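You operate a simulated robot arm through the tools that you are given. There is no shell and no other tool. Be economical: measure what you need, move in short steps, check, and stop when the job is done.

You are at the controls of a simulated robot arm. One attempt, no reset.

Task
Switch the dock off, then rack the orange drive and stand mouse plug and jack in the black cups.
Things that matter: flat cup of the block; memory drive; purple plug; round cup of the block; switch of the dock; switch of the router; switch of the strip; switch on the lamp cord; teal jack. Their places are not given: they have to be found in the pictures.

It is judged by the outcome, as a careful person would: the job done as asked, and still so three seconds after it is handed in. It fails if anything else is knocked over, pushed out of place, dropped, spilled or broken.

Robot
A 7-joint arm with a two-finger parallel gripper, fixed in place. Base frame: the origin is at the foot of the arm, x ahead of it, y to its left, z up; the work surface is at about z = 0. Units: cm, rad, N and s.
With the tool pointing down near the work surface it reaches from about 24 to 62 cm from the base axis. Its first joint turns from -1.152 to 1.152 rad. Payload 2.6 kg.
Tool frame: the origin (TCP) lies between the finger pads and is the grasp point; the fingertips stand 3 cm ahead of it; z points along the fingers, y is the line along which they close. Largest opening 9.4 cm; finger width 2.8, thickness 1; the body of the gripper, 5 by 9.6 cm, starts 5.5 cm behind the TCP.
Orientation is told as [roll, pitch, yaw] about the base's x, y, z axes, in that order, counted from this pose: with the fingers straight down and closing along the base's y, the tool's x points along the base's -x, its y along +y and its z along -z.

Tools
- The arm moves only by the tool apply_moves. Its argument "rows" is a list of rows, each a list of 3 entries, a list of its own where there are three numbers: the gripper command, from -1 (shut) to 1 (fully open), values between in proportion, then the shift along the tool's x, y, z in cm, then the turn, a rotation vector about the tool's x, y, z in rad. In form: [[gripper, [dx, dy, dz], [wx, wy, wz]], ...]. A call has 1 to 20 rows; each row shifts and turns the commanded pose from where the row before left it, along the tool's axes as they then stand. Rows are played at 5 a second. More than 5 cm and 0.15 rad between two rows, or a gripper value outside its range, and nothing of the call is played. Where a pose cannot be reached the arm comes as near as it can. A force on the tool above 40 N (or 10 N above the force at the start of the call, whichever is more), or a blocked arm, ends the call early, and 0.2 s more pass. The fingers move at their own pace (about 7.2 cm/s each) and stop on an object; they squeeze with about 33 N. The grip force told is the motor's: it shows also when the fingers shut on nothing. Time passes only in rows, and 0.2 s behind the last, so rows that do not move let the fingers close. It gives the time, the measured TCP pose, the force on the tool (base axes), the opening and the grip force at its end, in the units of the frame above (readings bear some noise), with the torque about the TCP (base axes, N m) and any sound that the robot's microphone picked up.
- Cameras (640 x 400 px; columns grow to the right, rows downward): "scene" is fixed at [4.14, 45, 54.58]; the picture's right is [-0.68, -0.73, 0.00], its down [-0.50, 0.47, -0.73] and it looks along [0.54, -0.50, -0.68] (base axes); focal length 233 px, centre (320, 200). "wrist" rides on the gripper at [7.6, 1.4, -10.2] in the tool frame; the picture's right is [-0.18, 0.98, 0.00], its down [-0.75, -0.14, -0.64] and it looks along [-0.63, -0.12, 0.77] (tool axes); focal length 243 px, centre (320, 200).
- capture(camera): a new picture of that camera. It takes no simulated time.
- pixel_to_xyz(camera, pixels): there is no depth. For up to 12 entries [column, row, z] of the newest picture of that camera ("zoom" is the newest enlarged one), the place [x, y] in the base frame at which the ray of that pixel passes the height z, good to about 0.2 cm, but the place of the scene camera against the robot may be out by one fixed shift of up to 1.2 cm in any direction. It takes no simulated time.
- zoom(camera, box): a new picture of the part [left, top, right, bottom] of that camera's present view, enlarged. It takes no simulated time.
- close_job(): hands the job in; it is judged then, once.

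Keep the steps short. Do not move on a guess: measure, check each grasp and each placing, and mend mistakes. In all there are 80 turns and 46 pictures (those below and enlarged ones count). Leave the gripper open and the arm clear of the work at the hand-in unless told otherwise, and finish with a single line.

The tools are called as name(argument=value, ...) on one line, values as JSON. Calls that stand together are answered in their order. apply_moves: Moves the arm, as the interface text tells. Its arguments: {"type":"object","properties":{"rows":{"type":"array"}},"required":["rows"]} The other tools are called the same way: capture (camera) takes a picture; pixel_to_xyz (camera, pixels) gives the place at which the rays of pixels pass given heights; zoom (camera, box) takes an enlarged picture of a part of a camera's view; close_job () hands the job in.

At the start:

```text
clock: 0.0
tool_pos: [29.86, 20.2, 37.92]
orientation: [0.003, 0.0, -0.002]
wrist_force: [0.2, -0.9, -0.3]
torque: [0.01, 0.01, 0.02]
opening: 9.37
grip_force: 0.0
```

scene: 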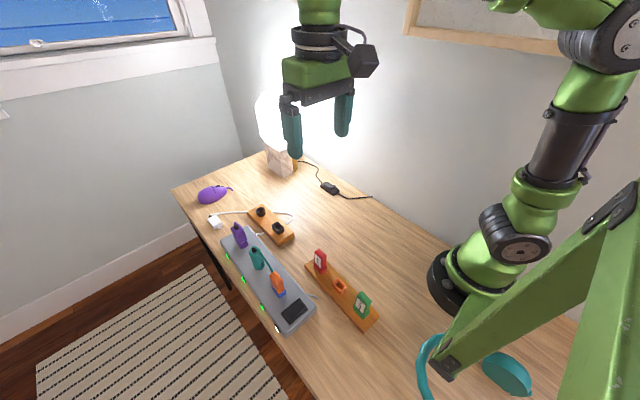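
wrist: 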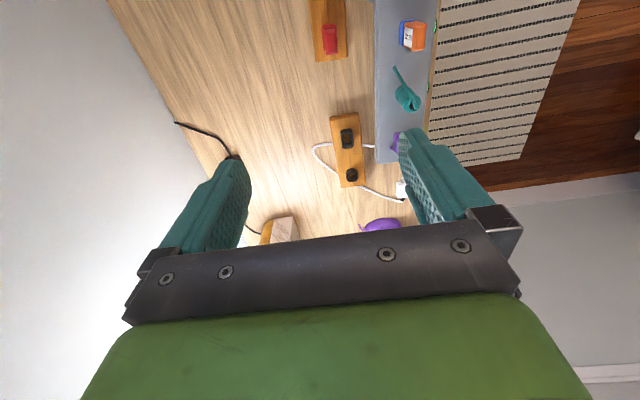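

I see a grey dock with purple, teal and orange items, a wooden block with black cups, and a rack with red and green drives. I'll zoom in to see the details.

zoom(camera="scene", box=[200, 190, 330, 271])

zoom(camera="scene", box=[210, 240, 390, 352])

zoom(camera="wrist", box=[290, 0, 470, 112])

```text
4.92 times, centred on (265, 230) of scene
```

zoom: 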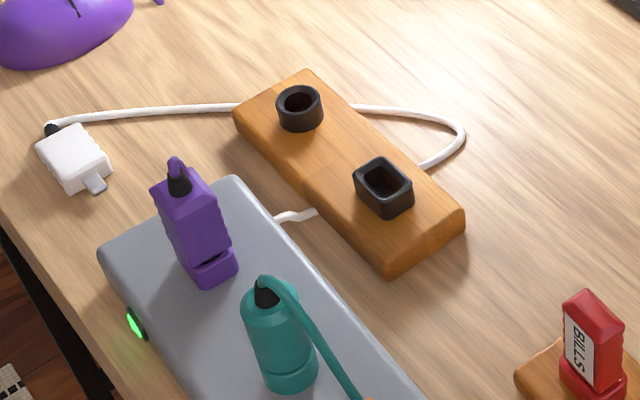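

```text
3.56 times, centred on (300, 296) of scene
```

zoom: 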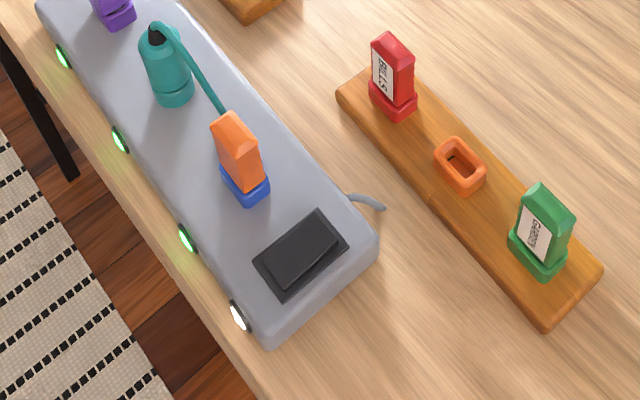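

```text
3.56 times, centred on (380, 56) of wrist
```

zoom: 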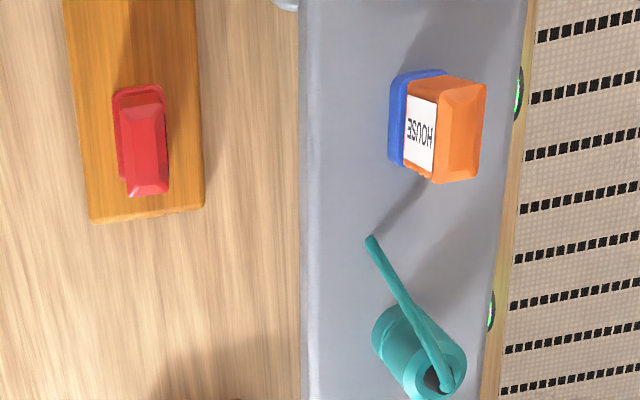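

I've identified the dock (grey, rocker switch near scene pixel (294,311)), the purple flat plug, the teal round jack, the orange drive, the orange rack socket and the two black cups. Next I'll get rough places.

pixel_to_xyz(camera="scene", pixels=[[294.4, 311.4, 4], [278.6, 295, 4], [258, 265, 4], [242, 246, 4], [339, 286, 2], [261, 212, 3], [278, 228, 3], [286, 333, 0], [315, 308, 0], [234, 227, 4], [375, 328, 0], [306, 267, 0]])

pixel_to_xyz(camera="wrist", pixels=[[411, 48, 4], [404, 105, 4], [347, 138, 3], [351, 174, 3], [374, 0, 3], [377, 160, 3], [330, 52, 2], [350, 186, 1], [380, 225, 2]])

```text
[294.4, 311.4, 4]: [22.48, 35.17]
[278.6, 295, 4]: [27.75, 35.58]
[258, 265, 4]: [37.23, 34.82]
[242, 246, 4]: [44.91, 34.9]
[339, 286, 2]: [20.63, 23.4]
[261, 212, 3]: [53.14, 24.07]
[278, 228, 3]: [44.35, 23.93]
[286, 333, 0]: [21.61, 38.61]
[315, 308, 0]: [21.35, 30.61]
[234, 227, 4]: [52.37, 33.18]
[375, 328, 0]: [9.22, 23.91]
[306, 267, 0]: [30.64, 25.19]
```

```text
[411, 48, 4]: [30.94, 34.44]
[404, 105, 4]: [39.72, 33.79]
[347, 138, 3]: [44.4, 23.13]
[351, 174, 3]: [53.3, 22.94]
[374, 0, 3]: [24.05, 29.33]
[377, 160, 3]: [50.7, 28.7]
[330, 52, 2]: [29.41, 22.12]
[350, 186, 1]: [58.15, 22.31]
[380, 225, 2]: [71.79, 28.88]
```

Items line up along x at y≈34.5. I'll move the wrist camera over the dock for an accurate look: TCP to about (24, 33, 22).

apply_moves(rows=[[1, [1.2, 2.6, 3.2], [0, 0, 0]], [1, [1.2, 2.6, 3.2], [0, 0, 0]], [1, [1.2, 2.6, 3.2], [0, 0, 0]], [1, [1.2, 2.6, 3.2], [0, 0, 0]], [1, [1.2, 2.4, 3.2], [0, 0, 0]], [1, [0, 0, 0], [0, 0, 0]]])

capture(camera="wrist")

```text
clock: 1.4
tool_pos: [24.05, 33.08, 22.04]
orientation: [0.002, -0.002, -0.001]
wrist_force: [-0.8, 0.4, 0.0]
torque: [0.0, 0.02, 0.0]
opening: 9.43
grip_force: 0.1
```

```text
40 pictures are left
```

wrist: 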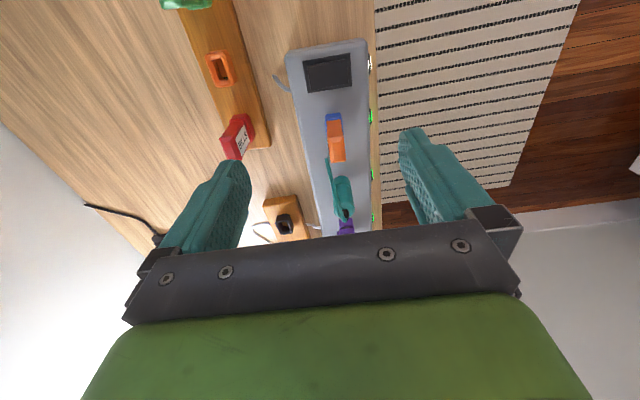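

zoom(camera="wrist", box=[180, 0, 420, 150])

pixel_to_xyz(camera="wrist", pixels=[[328, 72, 4], [306, 61, 4], [350, 56, 4], [352, 85, 4], [308, 91, 4], [286, 52, 4], [368, 42, 4], [334, 118, 4], [334, 118, 6], [222, 69, 3]])

```text
2.67 times, centred on (300, 75) of wrist
```

zoom: 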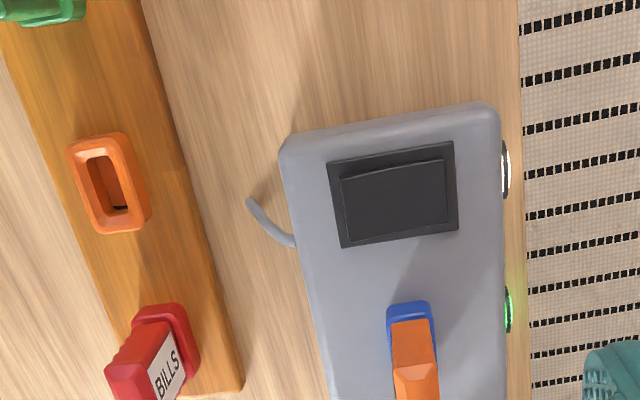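

```text
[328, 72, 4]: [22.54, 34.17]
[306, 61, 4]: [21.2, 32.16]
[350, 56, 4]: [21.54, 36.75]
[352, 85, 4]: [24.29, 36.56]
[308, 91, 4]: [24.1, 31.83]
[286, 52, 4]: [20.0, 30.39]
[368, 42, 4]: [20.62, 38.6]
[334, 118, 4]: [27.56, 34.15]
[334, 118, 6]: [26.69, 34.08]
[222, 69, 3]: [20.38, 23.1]
```

zoom(camera="wrist", box=[290, 42, 370, 92])

zoom(camera="scene", box=[262, 285, 326, 325])

```text
8.00 times, centred on (330, 67) of wrist
```

zoom: 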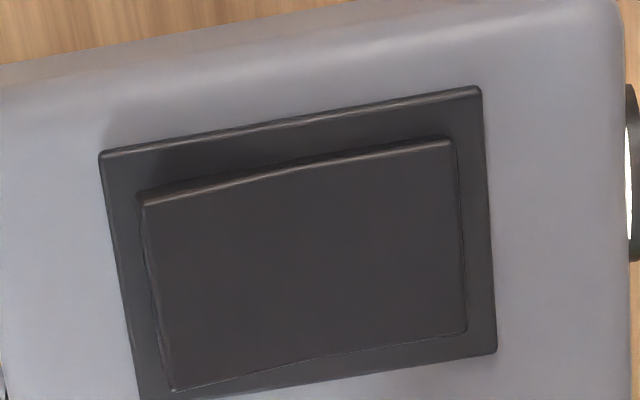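

```text
10.00 times, centred on (294, 305) of scene
```

zoom: 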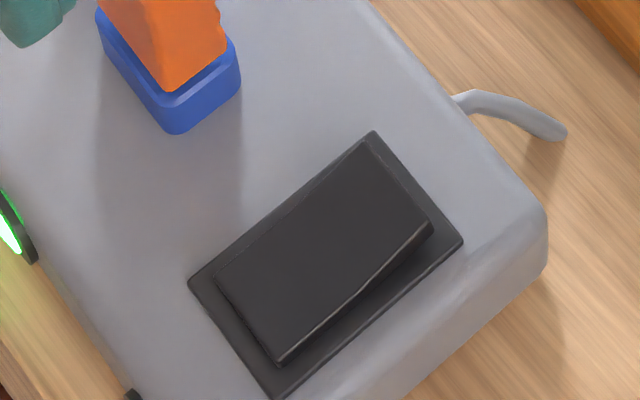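

The rocker's raised edge is on the near (−x) side, at about x 21.8, y 34.2. I'll turn the tool 90° and half-close it so that a single 1 cm-thick finger presses that edge while the other stays off the dock. I'll go to a hover first and then check.

apply_moves(rows=[[0, [0, 0, 0], [0, 0, -0.1428]], [0, [0, 0, 0], [0, 0, -0.1428]], [0, [0, 0, 0], [0, 0, -0.1428]], [0, [0, 0, 0], [0, 0, -0.1428]], [0, [0, 0, 0], [0, 0, -0.1428]], [0, [0, 0, 0], [0, 0, -0.1428]], [0, [0, 0, 0], [0, 0, -0.1428]], [0, [0, 0, 0], [0, 0, -0.1428]], [0, [0, 0, 0], [0, 0, -0.1428]], [0, [0, 0, 0], [0, 0, -0.1428]], [0, [0, 0, 0], [0, 0, -0.1428]], [0, [-0.6, 2.4, 3], [0, 0, 0]], [0, [-0.6, 2.4, 3], [0, 0, 0]], [0, [0, 0, 4.5], [0, 0, 0]], [0, [0, 0, 0], [0, 0, 0]]])

capture(camera="wrist")

```text
clock: 4.6
tool_pos: [19.08, 34.37, 11.47]
orientation: [0.0, -0.002, 1.569]
wrist_force: [0.0, -0.9, -0.9]
torque: [0.05, -0.02, 0.03]
opening: 4.74
grip_force: 0.1
```

```text
36 pictures are left
```

wrist: 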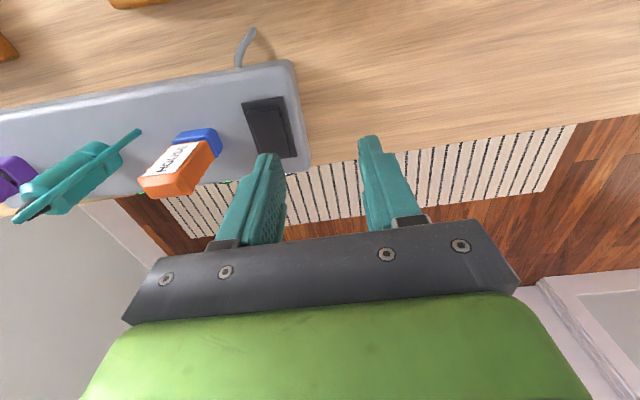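

zoom(camera="wrist", box=[220, 50, 332, 120])

zoom(camera="wrist", box=[230, 90, 326, 150])

pixel_to_xyz(camera="wrist", pixels=[[243, 101, 4], [283, 96, 4], [297, 157, 4], [293, 60, 4], [296, 82, 0], [270, 127, 4], [270, 127, 4.5], [250, 160, 4], [268, 155, 8.5], [281, 156, 8.5]])

```text
5.71 times, centred on (276, 85) of wrist
```

zoom: 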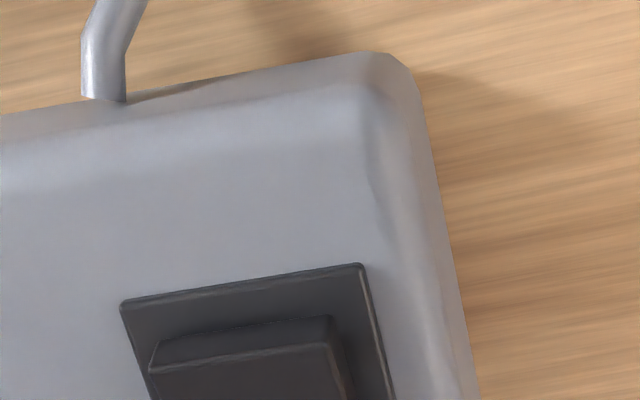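

```text
6.67 times, centred on (278, 120) of wrist
```

zoom: 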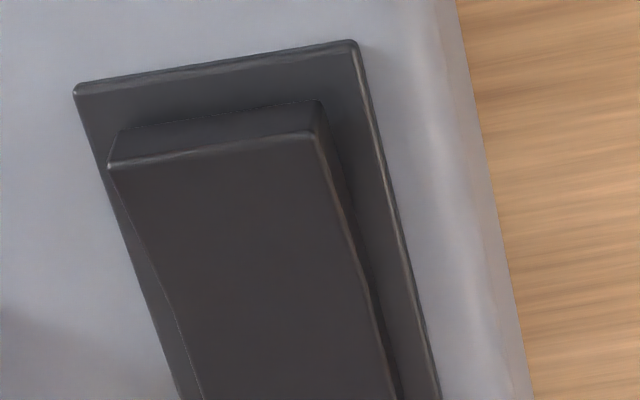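

```text
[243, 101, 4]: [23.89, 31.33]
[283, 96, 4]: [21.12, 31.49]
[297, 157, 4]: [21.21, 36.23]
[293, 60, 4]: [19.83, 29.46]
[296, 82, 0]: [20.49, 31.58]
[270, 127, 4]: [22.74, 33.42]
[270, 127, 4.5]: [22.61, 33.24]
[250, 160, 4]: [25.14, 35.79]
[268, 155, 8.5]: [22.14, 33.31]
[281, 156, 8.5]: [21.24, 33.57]
```

The finger (x≈21.4–22.4) is over the raised edge. I'll lower it in small steps until I feel or hear something.

apply_moves(rows=[[0, [0, -0.15, 1.5], [0, 0, 0]], [0, [0, 0, 1.0], [0, 0, 0]], [0, [0, 0, 0.5], [0, 0, 0]], [0, [0, 0, 0.3], [0, 0, 0]], [0, [0, 0, 0.3], [0, 0, 0]], [0, [0, 0, 0.3], [0, 0, 0]], [0, [0, 0, 0.2], [0, 0, 0]]])

```text
clock: 6.2
tool_pos: [19.27, 34.43, 7.19]
orientation: [0.0, -0.002, 1.57]
wrist_force: [0.5, -0.4, -0.7]
torque: [0.02, 0.02, 0.0]
opening: 4.7
grip_force: 0.0
```

No contact yet (tip at z≈4.2). I'll continue down.

apply_moves(rows=[[0, [0, 0, 0.2], [0, 0, 0]], [0, [0, 0, 0.2], [0, 0, 0]], [0, [0, 0, 0.2], [0, 0, 0]], [0, [0, 0, 0.2], [0, 0, 0]]])

zoom(camera="wrist", box=[120, 50, 440, 250])

```text
clock: 7.1
tool_pos: [19.41, 34.38, 6.98]
orientation: [-0.006, -0.001, 1.564]
wrist_force: [-2.5, -0.6, 4.2]
torque: [-0.08, -0.05, -0.03]
opening: 4.63
grip_force: 0.1
stopped in row 4: the force on the tool passed its limit at 46 N (the readings are from after the stop); the commanded pose is now the measured one
```

```text
2.00 times, centred on (280, 150) of wrist
```

zoom: 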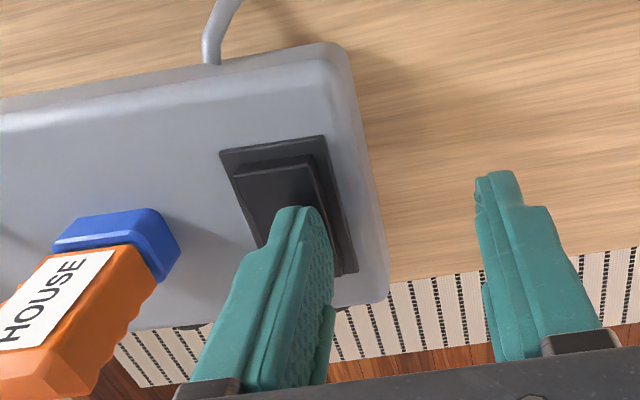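

It stopped at 46 N with no click heard. I'll lift and check the rocker's state and the LEDs.

apply_moves(rows=[[0, [0, 0, -2], [0, 0, 0]], [0, [0, 0, -3], [0, 0, 0]], [0, [0, 0, 0], [0, 0, 0]]])

zoom(camera="wrist", box=[220, 80, 332, 150])

zoom(camera="scene", box=[210, 240, 390, 352])

```text
clock: 7.9
tool_pos: [19.37, 34.46, 12.01]
orientation: [-0.002, -0.002, 1.565]
wrist_force: [0.5, -0.4, -1.4]
torque: [-0.02, 0.03, 0.04]
opening: 4.68
grip_force: 0.0
```

```text
5.71 times, centred on (276, 115) of wrist
```

zoom: 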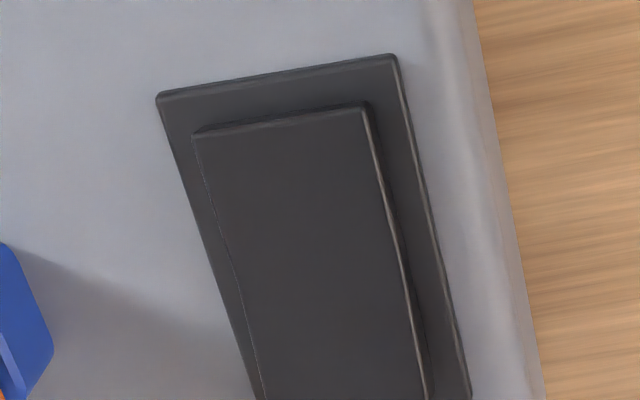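

```text
3.56 times, centred on (300, 296) of scene
```

zoom: 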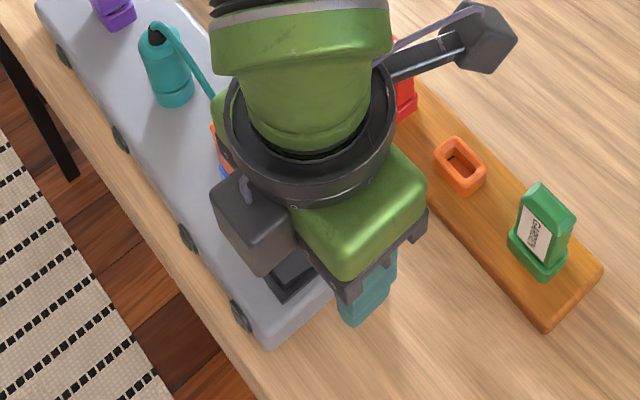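

All the LEDs are dark, so the dock is off. Next is the orange drive: I'll lift, turn back to yaw 0 and look at it from above.

apply_moves(rows=[[0, [0, 0, -4], [0, 0, 0]], [0.6, [0, 0, -3], [0, 0, 0]], [0.6, [0, 0, 0], [0, 0, 0.1427]], [0.6, [0, 0, 0], [0, 0, 0.1427]], [0.6, [0, 0, 0], [0, 0, 0.1427]], [0.6, [0, 0, 0], [0, 0, 0.1427]], [0.6, [0, 0, 0], [0, 0, 0.1427]], [0.6, [0, 0, 0], [0, 0, 0.1427]], [0.6, [0, 0, 0], [0, 0, 0.1427]], [0.6, [0, 0, 0], [0, 0, 0.1427]], [0.6, [0, 0, 0], [0, 0, 0.1427]], [0.6, [0, 0, 0], [0, 0, 0.1427]], [0.6, [0, 0, 0], [0, 0, 0.1427]], [0.6, [-4, -0.3, 0], [0, 0, 0]], [0.6, [-4, 0, 0], [0, 0, 0]], [0.6, [0, 0, 0], [0, 0, 0]]])

capture(camera="wrist")

zoom(camera="wrist", box=[280, 60, 400, 135])

zoom(camera="scene", box=[210, 230, 338, 310])

```text
clock: 11.3
tool_pos: [27.41, 33.87, 18.9]
orientation: [0.004, -0.004, -0.006]
wrist_force: [-0.4, 0.4, 0.4]
torque: [-0.06, -0.04, 0.0]
opening: 7.52
grip_force: 0.0
```

```text
30 pictures are left
```

wrist: 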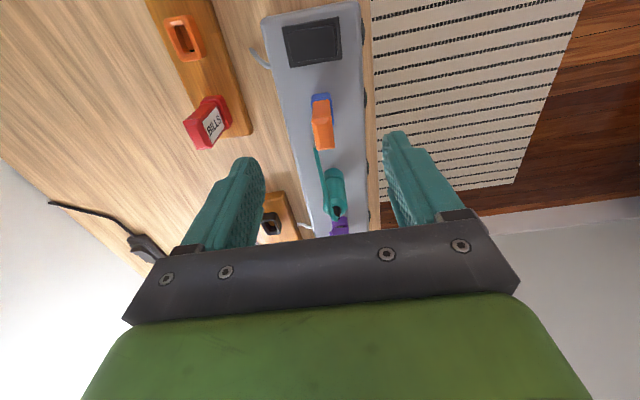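

```text
5.33 times, centred on (340, 98) of wrist
```

zoom: 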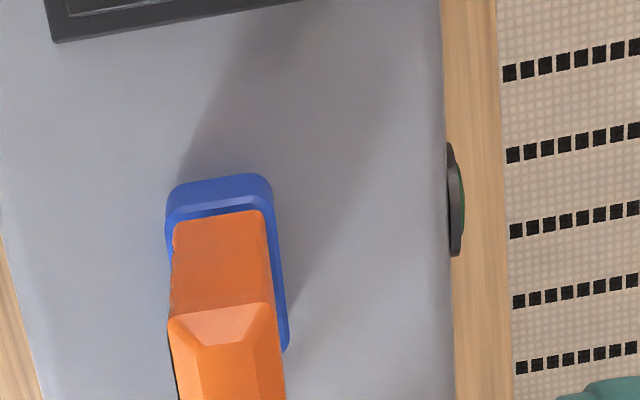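

```text
5.00 times, centred on (274, 270) of scene
```

zoom: 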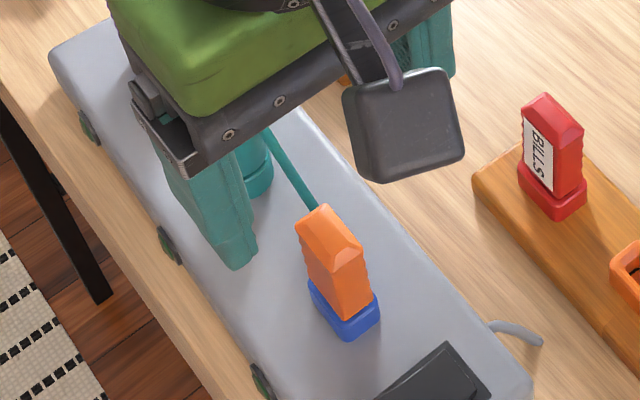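

zoom(camera="wrist", box=[270, 80, 390, 155])

pixel_to_xyz(camera="wrist", pixels=[[311.3, 96.6, 4.6], [330.6, 93.7, 4.6], [334, 125.6, 4.6], [312.8, 103.1, 4.6], [329.1, 99.7, 4.6], [311.9, 119.6, 8], [331.6, 116.8, 8], [311.9, 119.6, 7], [331.6, 116.8, 7]])

pixel_to_xyz(camera="scene", pixels=[[277, 291, 4.6], [289.5, 288, 4.6], [275.5, 276.5, 8], [275.5, 276.5, 7], [285, 284, 4.6], [276.5, 294, 4.6]])

```text
5.33 times, centred on (330, 118) of wrist
```

zoom: 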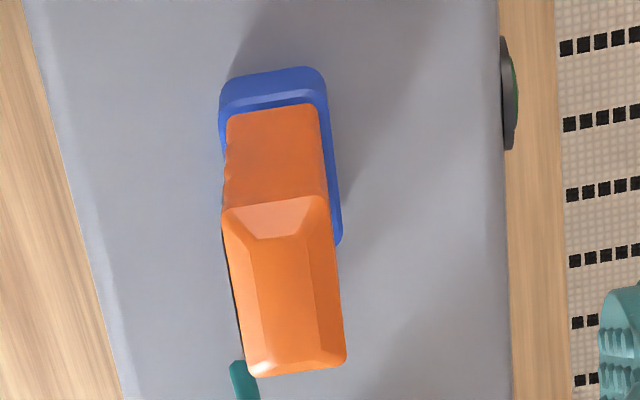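

```text
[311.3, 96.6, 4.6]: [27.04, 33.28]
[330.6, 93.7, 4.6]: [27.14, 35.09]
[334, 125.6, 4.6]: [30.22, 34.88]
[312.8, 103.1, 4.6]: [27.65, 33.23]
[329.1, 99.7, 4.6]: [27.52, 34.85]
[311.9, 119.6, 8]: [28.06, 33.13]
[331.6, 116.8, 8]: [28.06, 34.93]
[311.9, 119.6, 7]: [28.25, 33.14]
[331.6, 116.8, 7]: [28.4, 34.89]
```

```text
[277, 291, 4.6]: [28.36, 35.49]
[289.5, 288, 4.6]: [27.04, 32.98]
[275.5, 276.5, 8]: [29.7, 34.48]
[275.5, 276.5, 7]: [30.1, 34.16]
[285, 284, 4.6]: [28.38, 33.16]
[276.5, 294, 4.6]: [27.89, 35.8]
```

pixel_to_xyz(camera="wrist", pixels=[[314.4, 149, 4], [314.4, 149, 7], [314.4, 149, 10], [325, 150, 7], [325, 150, 8], [325, 150, 9], [325, 150, 10]])

pixel_to_xyz(camera="scene", pixels=[[272.4, 257.4, 4], [272.4, 257.4, 7], [272.4, 257.4, 10], [274.6, 274, 8], [274.6, 274, 9], [274.6, 274, 10]])

```text
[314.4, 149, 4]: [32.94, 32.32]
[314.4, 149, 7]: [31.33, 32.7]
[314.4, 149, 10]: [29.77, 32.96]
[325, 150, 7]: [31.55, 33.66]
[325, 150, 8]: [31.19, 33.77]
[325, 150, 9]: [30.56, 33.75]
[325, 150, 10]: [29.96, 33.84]
```

```text
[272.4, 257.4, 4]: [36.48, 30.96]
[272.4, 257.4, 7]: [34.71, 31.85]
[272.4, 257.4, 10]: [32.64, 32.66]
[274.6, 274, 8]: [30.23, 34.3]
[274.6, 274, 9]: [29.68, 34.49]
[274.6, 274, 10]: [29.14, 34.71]
```

The drive's collar centre is at about (28.7, 34.1), its thin side lies along y and its top is at z≈9. The jack's tail lies clear, near (33, 32). I'll descend with the gripper open to TCP z≈8.4 and look before closing.

apply_moves(rows=[[0.4, [-1.3, 0.2, 3], [0, 0, 0]], [0.4, [0, 0, 3.5], [0, 0, 0]], [0.4, [0, 0, 2.5], [0, 0, 0]], [0.4, [0, 0, 1.5], [0, 0, 0]], [0.4, [0, 0, 0], [0, 0, 0]]])

capture(camera="wrist")

```text
clock: 12.5
tool_pos: [28.81, 34.11, 8.4]
orientation: [0.002, -0.004, -0.005]
wrist_force: [0.5, 0.7, -0.5]
torque: [0.01, -0.02, 0.02]
opening: 6.57
grip_force: 0.1
```

```text
26 pictures are left
```

wrist: 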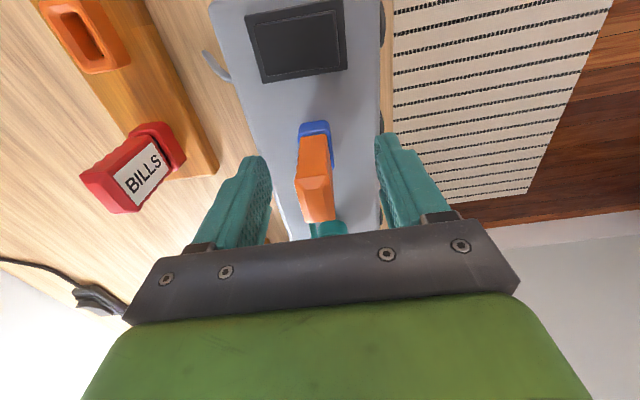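

The fingers straddle the drive. I'll close on it, then lift in small steps.

apply_moves(rows=[[-0.2, [0, 0, 0], [0, 0, 0]], [-0.6, [0, 0, 0], [0, 0, 0]], [-1, [0, 0, 0], [0, 0, 0]], [-1, [0, 0, 0], [0, 0, 0]], [-1, [0, 0, 0], [0, 0, 0]]])

```text
clock: 13.7
tool_pos: [28.84, 34.12, 8.46]
orientation: [0.002, -0.005, -0.009]
wrist_force: [-4.3, -19.5, 9.1]
torque: [-0.26, 0.04, -0.71]
opening: 2.05
grip_force: 32.6
```

There is a side load of −19 N in y, so I'm slightly off-centre. I'll ease the tool toward −y before lifting.

apply_moves(rows=[[-1, [0, -0.1, 0], [0, 0, 0]], [-1, [0, -0.1, 0], [0, 0, 0]], [-1, [0, 0, 0], [0, 0, 0]]])

```text
clock: 14.5
tool_pos: [28.5, 34.12, 8.51]
orientation: [0.007, -0.004, 0.001]
wrist_force: [0.5, -0.7, -0.7]
torque: [-0.01, -0.01, 0.01]
opening: 2.04
grip_force: 32.7
```

The load is gone. I'll lift straight up slowly.

apply_moves(rows=[[-1, [0, 0, -0.5], [0, 0, 0]], [-1, [0, 0, -0.5], [0, 0, 0]], [-1, [0, 0, -0.7], [0, 0, 0]], [-1, [0, 0, -1], [0, 0, 0]], [-1, [0, 0, 0], [0, 0, 0]]])

capture(camera="wrist")

```text
clock: 15.7
tool_pos: [28.6, 33.98, 11.14]
orientation: [0.002, -0.005, -0.006]
wrist_force: [0.6, -0.3, -0.9]
torque: [0.01, 0.0, -0.02]
opening: 2.05
grip_force: 33.2
```

```text
25 pictures are left
```

wrist: 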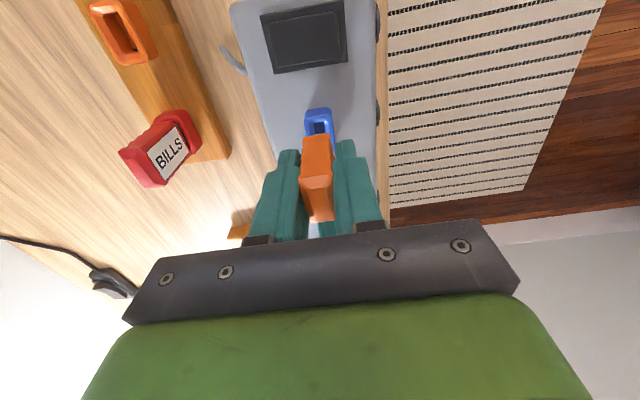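

The drive is out; the blue part is the dock's socket and stays behind. I'll lift and move toward the rack, to about (22, 26, 18), and measure the empty orange socket.

apply_moves(rows=[[-1, [0, 0, -3.5], [0, 0, 0]], [-1, [0, 0, -3.5], [0, 0, 0]], [-1, [2.2, -2.7, 0], [0, 0, 0]], [-1, [2.2, -2.7, 0], [0, 0, 0]], [-1, [2.2, -2.6, 0], [0, 0, 0]], [-1, [0, 0, 0], [0, 0, 0]]])

capture(camera="wrist")

zoom(camera="wrist", box=[200, 20, 360, 120])

```text
clock: 17.1
tool_pos: [21.95, 26.15, 18.15]
orientation: [0.004, -0.006, -0.006]
wrist_force: [-0.5, 0.7, -0.3]
torque: [-0.03, 0.01, 0.0]
opening: 2.03
grip_force: 33.0
```

```text
24 pictures are left
```

wrist: 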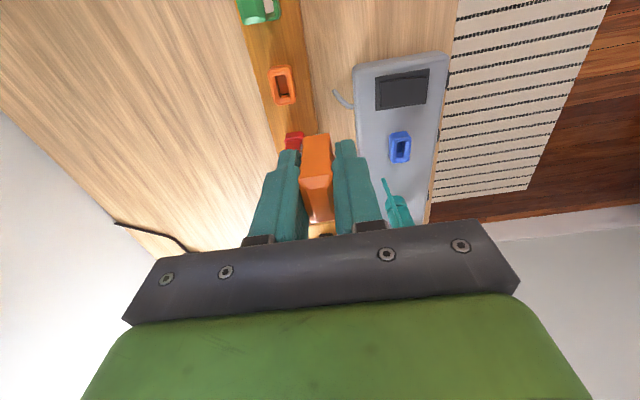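

```text
4.00 times, centred on (280, 70) of wrist
```

zoom: 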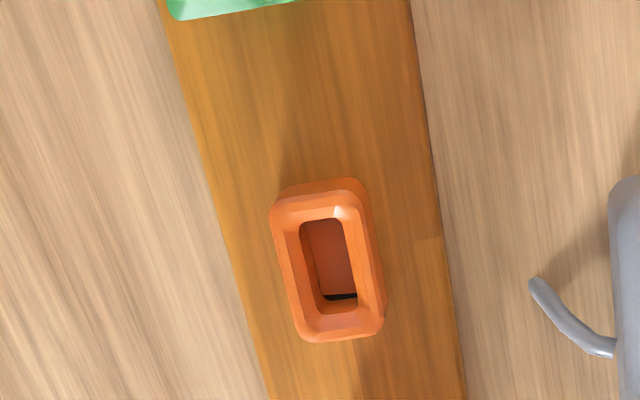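

zoom(camera="wrist", box=[360, 110, 440, 160])

zoom(camera="wrist", box=[240, 60, 320, 110])

zoom(camera="scene", box=[250, 200, 378, 280])

```text
8.00 times, centred on (400, 135) of wrist
```

zoom: 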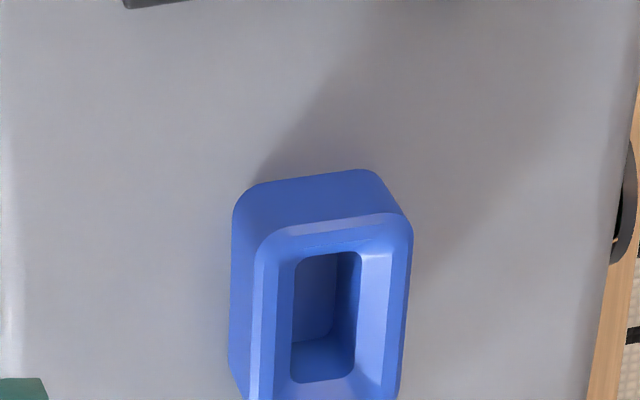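

```text
8.00 times, centred on (280, 85) of wrist
```

zoom: 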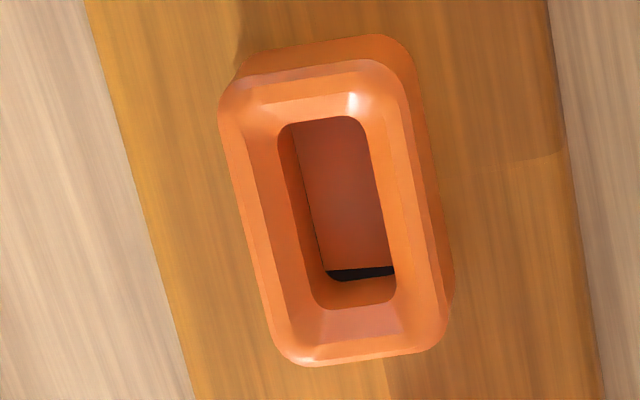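

```text
5.00 times, centred on (314, 240) of scene
```

zoom: 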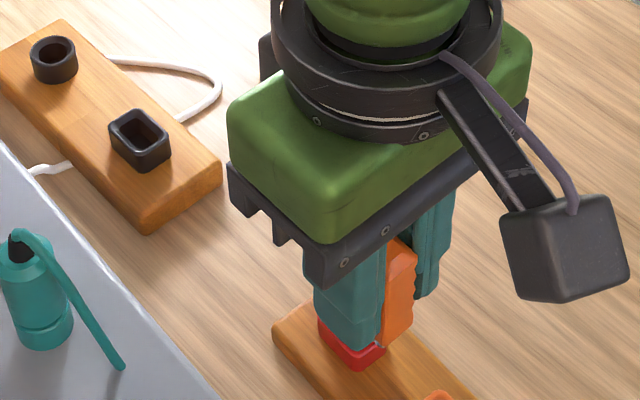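

pixel_to_xyz(camera="wrist", pixels=[[282.4, 86.8, 3], [282.4, 86.8, 4], [400.5, 149.75, 4], [400.5, 149.75, 5], [274.75, 76, 3.3], [279.75, 98.1, 3.3], [285.25, 74.75, 3.3], [289.4, 96.9, 3.3], [396.6, 142.25, 4.5], [396.25, 157.75, 4.5], [405, 141.25, 4.5], [404.1, 157.75, 4.5]])

pixel_to_xyz(camera="scene", pixels=[[339, 283, 3], [339, 283, 4]])

```text
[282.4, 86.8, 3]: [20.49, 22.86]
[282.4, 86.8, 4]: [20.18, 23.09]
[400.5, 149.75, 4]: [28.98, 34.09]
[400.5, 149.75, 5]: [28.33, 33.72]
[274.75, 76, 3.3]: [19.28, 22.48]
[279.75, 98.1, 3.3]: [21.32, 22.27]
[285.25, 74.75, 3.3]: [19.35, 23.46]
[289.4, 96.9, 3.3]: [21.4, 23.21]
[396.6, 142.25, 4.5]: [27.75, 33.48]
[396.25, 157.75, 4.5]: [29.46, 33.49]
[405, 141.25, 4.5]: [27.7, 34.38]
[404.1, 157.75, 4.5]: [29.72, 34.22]
```

```text
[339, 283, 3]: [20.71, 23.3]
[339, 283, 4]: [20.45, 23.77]
```

pixel_to_xyz(camera="wrist", pixels=[[241.25, 20, 2], [267, 120, 2], [302.5, 20, 2], [316.75, 120, 2], [355, 70, 3.5], [357, 130, 3.5], [439, 150, 3.5], [449, 60, 3.5]])

zoom(camera="wrist", box=[280, 110, 400, 185])

```text
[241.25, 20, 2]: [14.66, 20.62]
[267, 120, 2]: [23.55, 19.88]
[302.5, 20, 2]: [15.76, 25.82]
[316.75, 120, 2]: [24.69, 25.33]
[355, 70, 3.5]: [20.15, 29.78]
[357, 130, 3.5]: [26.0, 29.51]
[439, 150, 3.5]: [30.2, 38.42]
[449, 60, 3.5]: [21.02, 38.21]
```

```text
5.33 times, centred on (340, 148) of wrist
```

zoom: 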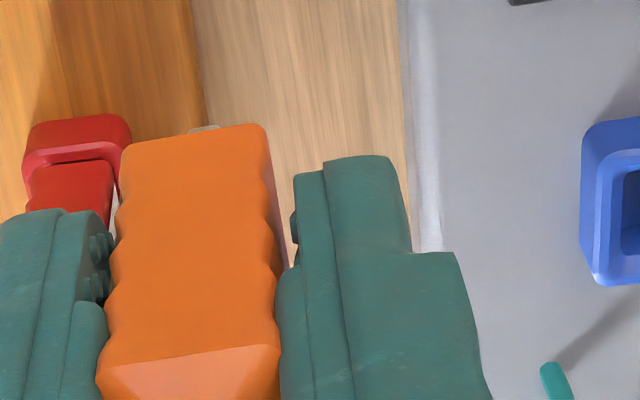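

The socket centre is at about (20.4, 22.95), with the rack yawed about −0.07 against the dock. I'll move above it and turn by that much, then lower to z≈11 and look.

apply_moves(rows=[[-1, [1.6, -3.1, 0], [0, 0, 0]], [-1, [0, 0, 0], [0, 0, 0.065]], [-1, [0, 0, 3.5], [0, 0, 0]], [-1, [0, 0, 3], [0, 0, 0]], [-1, [0, 0, 0], [0, 0, 0]]])

capture(camera="wrist")

zoom(camera="scene", box=[290, 230, 386, 290])

```text
clock: 18.3
tool_pos: [20.37, 23.0, 11.58]
orientation: [0.002, -0.004, -0.074]
wrist_force: [0.0, 0.2, -0.4]
torque: [-0.01, -0.02, -0.02]
opening: 2.04
grip_force: 32.6
```

```text
18 pictures are left
```

wrist: 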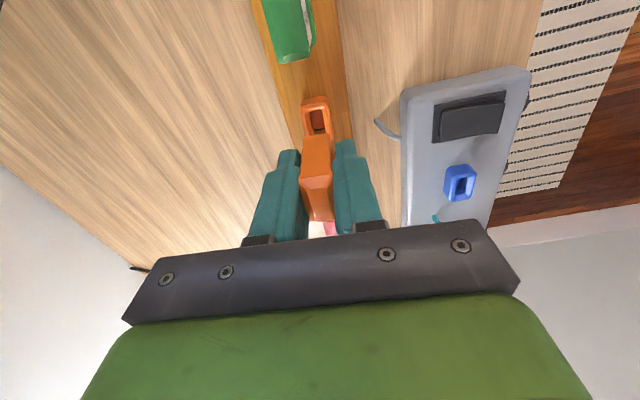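

```text
6.67 times, centred on (338, 260) of scene
```

zoom: 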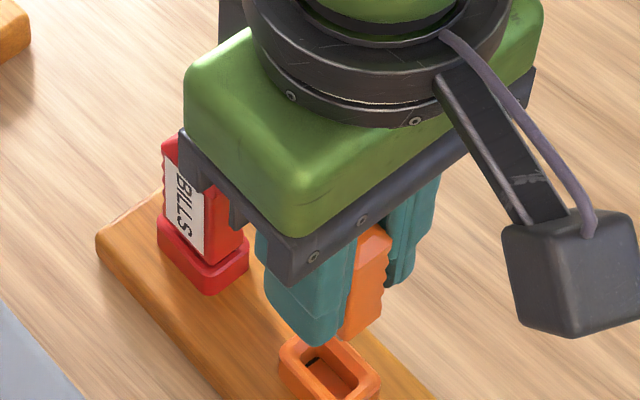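

It's lined up. I'll lower into the socket gently.

apply_moves(rows=[[-1, [0, 0, 1], [0, 0, 0]], [-1, [0, 0, 0.8], [0, 0, 0]], [-1, [0, 0, 0.6], [0, 0, 0]], [-1, [0, 0, 0.4], [0, 0, 0]], [-1, [0, 0, 0.4], [0, 0, 0]], [-1, [0, 0, 0], [0, 0, 0]]])

```text
clock: 19.7
tool_pos: [20.51, 23.03, 8.35]
orientation: [0.003, -0.003, -0.07]
wrist_force: [0.2, -0.7, -0.6]
torque: [0.01, 0.0, 0.05]
opening: 2.03
grip_force: 32.4
```

apply_moves(rows=[[-1, [0, 0, 0.3], [0, 0, 0]], [-1, [0, 0, 0.3], [0, 0, 0]], [-1, [0, 0, 0.3], [0, 0, 0]], [-1, [0, 0, 0.3], [0, 0, 0]], [-1, [0, 0, 0.3], [0, 0, 0]], [-1, [0, 0, 0], [0, 0, 0]]])

```text
clock: 21.1
tool_pos: [20.33, 22.98, 6.73]
orientation: [0.004, -0.002, -0.071]
wrist_force: [0.2, 0.1, -0.8]
torque: [0.03, 0.01, 0.04]
opening: 2.03
grip_force: 33.0
```

apply_moves(rows=[[-1, [0, 0, 0.2], [0, 0, 0]], [-1, [0, 0, 0.2], [0, 0, 0]], [-1, [0, 0, 0.2], [0, 0, 0]], [-1, [0, 0, 0], [0, 0, 0]]])

zoom(camera="scene", box=[290, 240, 386, 300])

```text
clock: 22.1
tool_pos: [20.71, 23.05, 6.3]
orientation: [0.006, -0.007, -0.071]
wrist_force: [3.6, -4.4, 31.2]
torque: [-0.18, -0.21, 0.03]
opening: 2.06
grip_force: 33.0
```

```text
6.67 times, centred on (338, 270) of scene
```

zoom: 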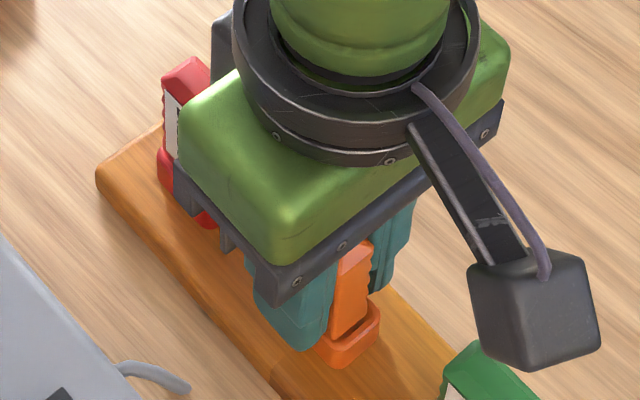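

I feel firm contact at 31 N and the drive is in the socket. I'll release, back off and inspect.

apply_moves(rows=[[-0.6, [0, 0, 0], [0, 0, 0]], [-0.2, [0, 0, 0], [0, 0, 0]], [-0.2, [0, 0, 0], [0, 0, 0]], [-0.2, [0, 0, -2], [0, 0, 0]], [-0.2, [0, 0, -4], [0, 0, 0]], [-0.2, [0, 0, -4], [0, 0, 0]], [-0.2, [0, 0, 0], [0, 0, 0]]])

capture(camera="wrist")

zoom(camera="scene", box=[290, 240, 386, 300])

```text
clock: 23.7
tool_pos: [20.68, 22.93, 16.32]
orientation: [0.003, -0.003, -0.068]
wrist_force: [0.1, -0.6, -0.1]
torque: [-0.01, -0.03, 0.0]
opening: 3.77
grip_force: 0.2
```

```text
15 pictures are left
```

wrist: 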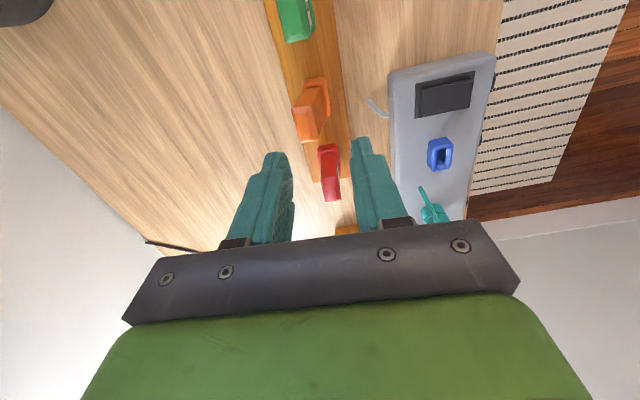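

```text
6.67 times, centred on (338, 270) of scene
```

zoom: 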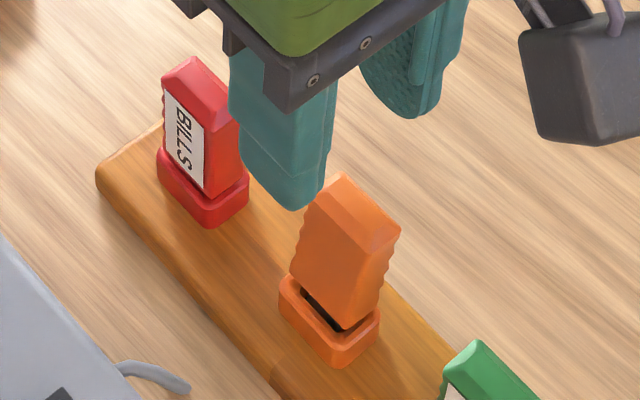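

The drive looks a bit high and leaning in its socket. I'll take a closer look.

zoom(camera="wrist", box=[260, 60, 372, 130])

```text
5.71 times, centred on (316, 95) of wrist
```

zoom: 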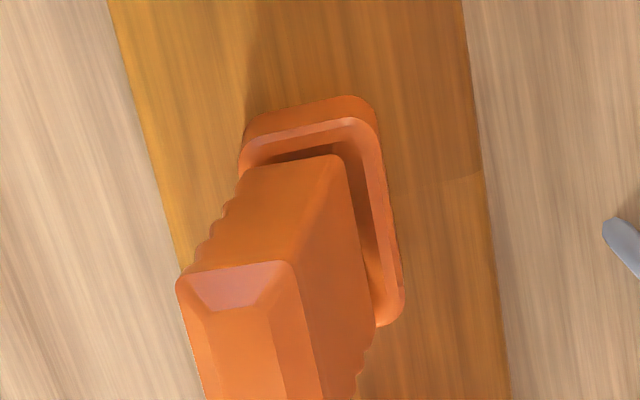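

The drive is about 0.6 cm too high and leans toward −y, so it isn't fully seated. I'll regrasp it higher up. Closing the pads should right it, and then I can correct and press it home.

apply_moves(rows=[[0.2, [0, 0, 0], [0, 0, 0]], [0.2, [0, -0.1, 4], [0, 0, 0]], [0.2, [0, 0, 3.5], [0, 0, 0]], [0.2, [0, 0, 1.4], [0, 0, 0]], [0.2, [0, 0, 0], [0, 0, 0]], [-0.2, [0, 0, 0], [0, 0, 0]], [-0.5, [0, 0, 0], [0, 0, 0]], [-1, [0, 0, 0], [0, 0, 0]], [-1, [0, 0, 0], [0, 0, 0]], [-1, [0, 0, 0], [0, 0, 0]]])

```text
clock: 25.9
tool_pos: [20.48, 22.97, 7.33]
orientation: [0.003, -0.003, -0.071]
wrist_force: [-0.5, -0.1, 0.7]
torque: [-0.01, 0.0, 0.02]
opening: 2.03
grip_force: 32.7
```

It's gripped squarely with no side load. I'll press down gently.

apply_moves(rows=[[-1, [0, 0, 0.2], [0, 0, 0]], [-1, [0, 0, 0.2], [0, 0, 0]], [-1, [0, 0, 0], [0, 0, 0]]])

zoom(camera="scene", box=[306, 250, 370, 290])

```text
clock: 26.7
tool_pos: [20.62, 23.01, 7.11]
orientation: [0.004, -0.006, -0.071]
wrist_force: [-0.1, -1.5, 32.5]
torque: [-0.12, -0.07, 0.04]
opening: 2.02
grip_force: 32.8
```

```text
10.00 times, centred on (338, 270) of scene
```

zoom: 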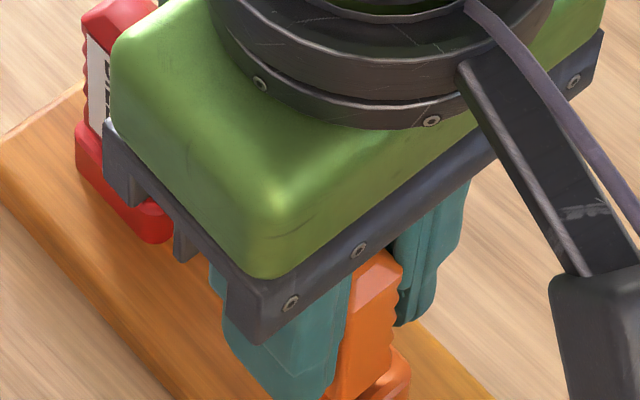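

It's blocked at 32 N. The lean toward −y suggests the plug's +y edge sits on the rim, so it needs to shift to −y. I'll relieve the pressure and probe in small steps.

apply_moves(rows=[[-1, [0, 0, -0.2], [0, 0, 0]], [-1, [0, -0.12, 0.1], [0, 0, 0]], [-1, [0, -0.12, 0.0], [0, 0, 0]], [-1, [0, 0, 0], [0, 0, 0]]])

```text
clock: 27.7
tool_pos: [20.48, 22.62, 7.11]
orientation: [0.001, -0.003, -0.071]
wrist_force: [-0.8, 3.8, 8.9]
torque: [0.12, -0.02, 0.0]
opening: 2.02
grip_force: 32.7
```

apply_moves(rows=[[-1, [0, 0, 0.15], [0, 0, 0]], [-1, [0, 0, 0.15], [0, 0, 0]], [-1, [0, 0, 0], [0, 0, 0]]])

```text
clock: 28.5
tool_pos: [20.44, 22.56, 6.84]
orientation: [0.004, -0.006, -0.072]
wrist_force: [-5.5, 1.0, 31.3]
torque: [0.04, 0.21, 0.0]
opening: 2.04
grip_force: 32.7
```

It dropped about 0.25 cm, and the side force is now −5.5 N in x. I'll ease the pressure, shift toward −x and press again.

apply_moves(rows=[[-1, [0, 0, -0.2], [0, 0, 0]], [-1, [0.12, 0, 0.0], [0, 0, 0]], [-1, [0.1, 0, 0.1], [0, 0, 0]], [-1, [0, 0, 0.15], [0, 0, 0]], [-1, [0, 0, 0], [0, 0, 0]]])

```text
clock: 29.7
tool_pos: [20.21, 22.56, 6.78]
orientation: [0.006, -0.004, -0.068]
wrist_force: [2.5, -3.3, 31.9]
torque: [-0.19, -0.17, 0.01]
opening: 2.05
grip_force: 33.0
```

The contact now reads as central, which suggests it's bottoming. I'll centre x, relieve the load, release and check.

apply_moves(rows=[[-1, [-0.1, 0.08, -0.15], [0, 0, 0]], [-1, [0, 0, 0], [0, 0, 0]], [-0.4, [0, 0, 0], [0, 0, 0]], [-0.2, [0, 0, 0], [0, 0, 0]], [-0.2, [0, 0, 0], [0, 0, 0]], [-0.2, [0, 0, -3.5], [0, 0, 0]], [-0.2, [0, 0, -4], [0, 0, 0]], [-0.2, [0, 0, -2], [0, 0, 0]]])

zoom(camera="scene", box=[290, 240, 386, 300])

```text
clock: 31.5
tool_pos: [20.18, 22.62, 16.31]
orientation: [0.003, -0.003, -0.07]
wrist_force: [-0.2, -1.0, 0.4]
torque: [0.04, 0.05, -0.01]
opening: 3.78
grip_force: 0.1
```

```text
6.67 times, centred on (338, 270) of scene
```

zoom: 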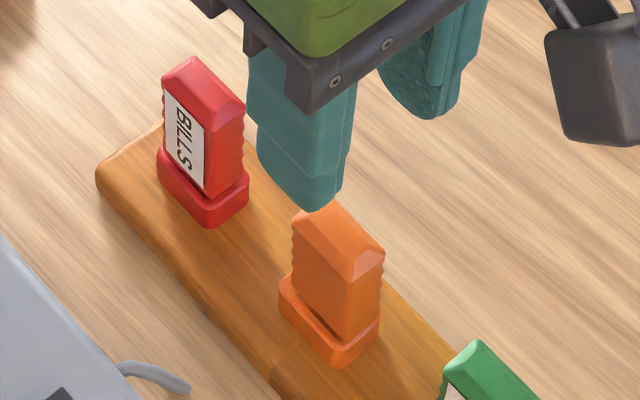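

It looks upright and at about the same height as the red drive. I'll confirm from the wrist camera.

zoom(camera="wrist", box=[250, 50, 410, 150])

```text
4.00 times, centred on (330, 100) of wrist
```

zoom: 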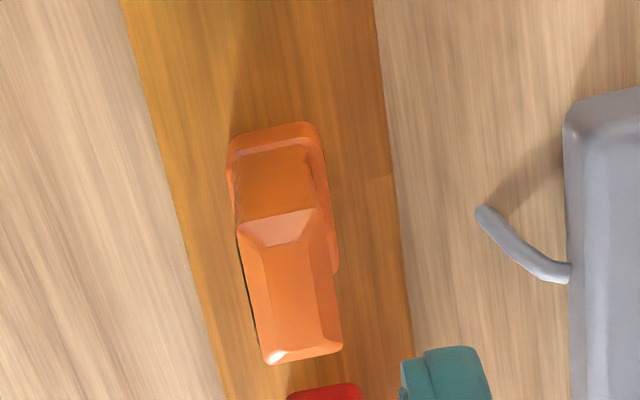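

The orange drive is properly racked. Now the plugs: I'll move to a high viewpoint over the dock's far half to see the jack, the purple plug and both cups.

apply_moves(rows=[[0.6, [0, 0, -4], [0, 0, 0]], [0.6, [0, 0, -3], [0, 0, -0.07]], [0.6, [-4.5, 2, 0], [0, 0, 0]], [0.6, [-4.5, 2, 0], [0, 0, 0]], [0.6, [-4.5, 2, 0], [0, 0, 0]], [0.6, [-1.5, 1, 0], [0, 0, 0]], [0.6, [0, 0, 0], [0, 0, 0]]])

capture(camera="wrist")

```text
clock: 33.1
tool_pos: [35.26, 29.8, 23.36]
orientation: [0.001, -0.005, 0.0]
wrist_force: [0.0, 0.1, -0.7]
torque: [-0.01, 0.0, -0.02]
opening: 7.51
grip_force: 0.1
```

```text
9 pictures are left
```

wrist: 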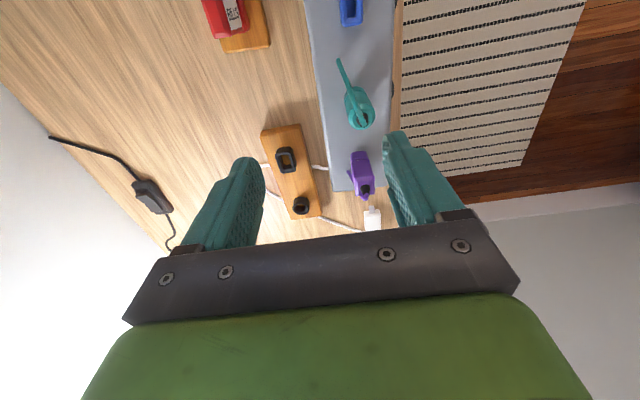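

Nine pictures are left. One zoom here will cover all the targets.

zoom(camera="wrist", box=[220, 60, 460, 210])

```text
2.67 times, centred on (340, 135) of wrist
```

zoom: 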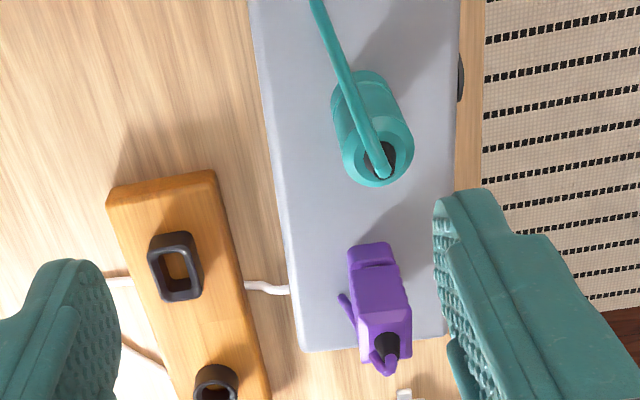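

pixel_to_xyz(camera="zoom", pixels=[[362, 105, 5], [378, 150, 8], [378, 150, 9], [318, 2, 4], [371, 248, 5], [385, 322, 8.5], [350, 247, 5], [392, 244, 5], [342, 296, 5], [342, 296, 8], [176, 266, 3.5], [215, 383, 3.5]])

pixel_to_xyz(camera="zoom", pixels=[[148, 240, 3.5], [190, 232, 3.5], [203, 290, 3.5], [165, 302, 3.5], [108, 197, 2], [215, 170, 2], [378, 150, 10], [385, 322, 9.5], [361, 335, 8.5], [411, 328, 8.5], [330, 80, 5], [388, 75, 5]])

```text
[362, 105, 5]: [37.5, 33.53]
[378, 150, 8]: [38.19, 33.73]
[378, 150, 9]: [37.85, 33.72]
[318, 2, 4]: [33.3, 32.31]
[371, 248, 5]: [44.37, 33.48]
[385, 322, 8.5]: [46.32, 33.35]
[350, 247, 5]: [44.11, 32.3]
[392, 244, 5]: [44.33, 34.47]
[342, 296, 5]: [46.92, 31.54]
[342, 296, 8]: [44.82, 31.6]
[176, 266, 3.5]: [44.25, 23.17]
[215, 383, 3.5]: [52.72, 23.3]
```

```text
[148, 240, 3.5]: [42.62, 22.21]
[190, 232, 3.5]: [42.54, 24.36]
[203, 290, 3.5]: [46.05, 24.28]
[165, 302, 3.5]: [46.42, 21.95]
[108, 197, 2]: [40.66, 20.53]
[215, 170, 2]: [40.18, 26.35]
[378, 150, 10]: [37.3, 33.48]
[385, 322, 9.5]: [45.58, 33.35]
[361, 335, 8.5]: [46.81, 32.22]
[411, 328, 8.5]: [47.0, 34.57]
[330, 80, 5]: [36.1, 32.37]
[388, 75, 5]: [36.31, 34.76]
```

Estimates: jack centre (37.7, 33.6) with its tail running toward (33, 32), purple plug centre (45.6, 33.4) with its tail to −y, flat cup (44.25, 23.1) and round cup (52.7, 23.2). I'll take the jack first, at yaw +0.4 so the tail passes between the fingers. Descending to TCP z≈8.4.

apply_moves(rows=[[0.5, [-2.4, 3.8, 0], [0, 0, 0]], [0.5, [0, 0, 2], [0, 0, -0.133]], [0.5, [0, 0, 2], [0, 0, -0.133]], [0.5, [0, 0, 2], [0, 0, -0.133]], [0.5, [0, 0, 4], [0, 0, 0]], [0.5, [0, 0, 3], [0, 0, 0]], [0.5, [0, 0, 1], [0, 0, 0]], [0.5, [0, 0, 0.9], [0, 0, 0]], [0.5, [0, 0, 0], [0, 0, 0]]])

capture(camera="wrist")

```text
clock: 35.1
tool_pos: [37.71, 33.4, 8.63]
orientation: [-0.001, -0.004, 0.397]
wrist_force: [0.6, -0.1, 0.1]
torque: [0.02, -0.01, 0.02]
opening: 7.07
grip_force: 0.1
```

```text
7 pictures are left
```

wrist: 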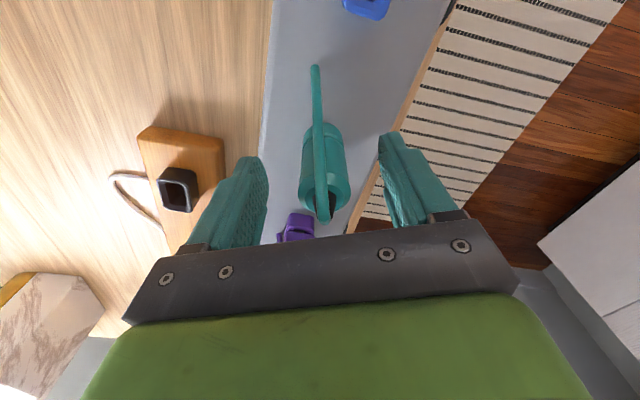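

The jack is well centred between the fingers and the tail runs free. I'll close on it.

apply_moves(rows=[[0, [0, 0, 0], [0, 0, 0]], [-0.4, [0, 0, 0], [0, 0, 0]], [-0.7, [0, 0, 0], [0, 0, 0]], [-1, [0, 0, 0], [0, 0, 0]], [-1, [0, 0, 0], [0, 0, 0]]])

```text
clock: 36.3
tool_pos: [37.8, 33.56, 8.68]
orientation: [0.004, -0.004, 0.401]
wrist_force: [-3.1, 12.4, -1.5]
torque: [0.19, -0.05, -0.04]
opening: 2.68
grip_force: 33.0
```

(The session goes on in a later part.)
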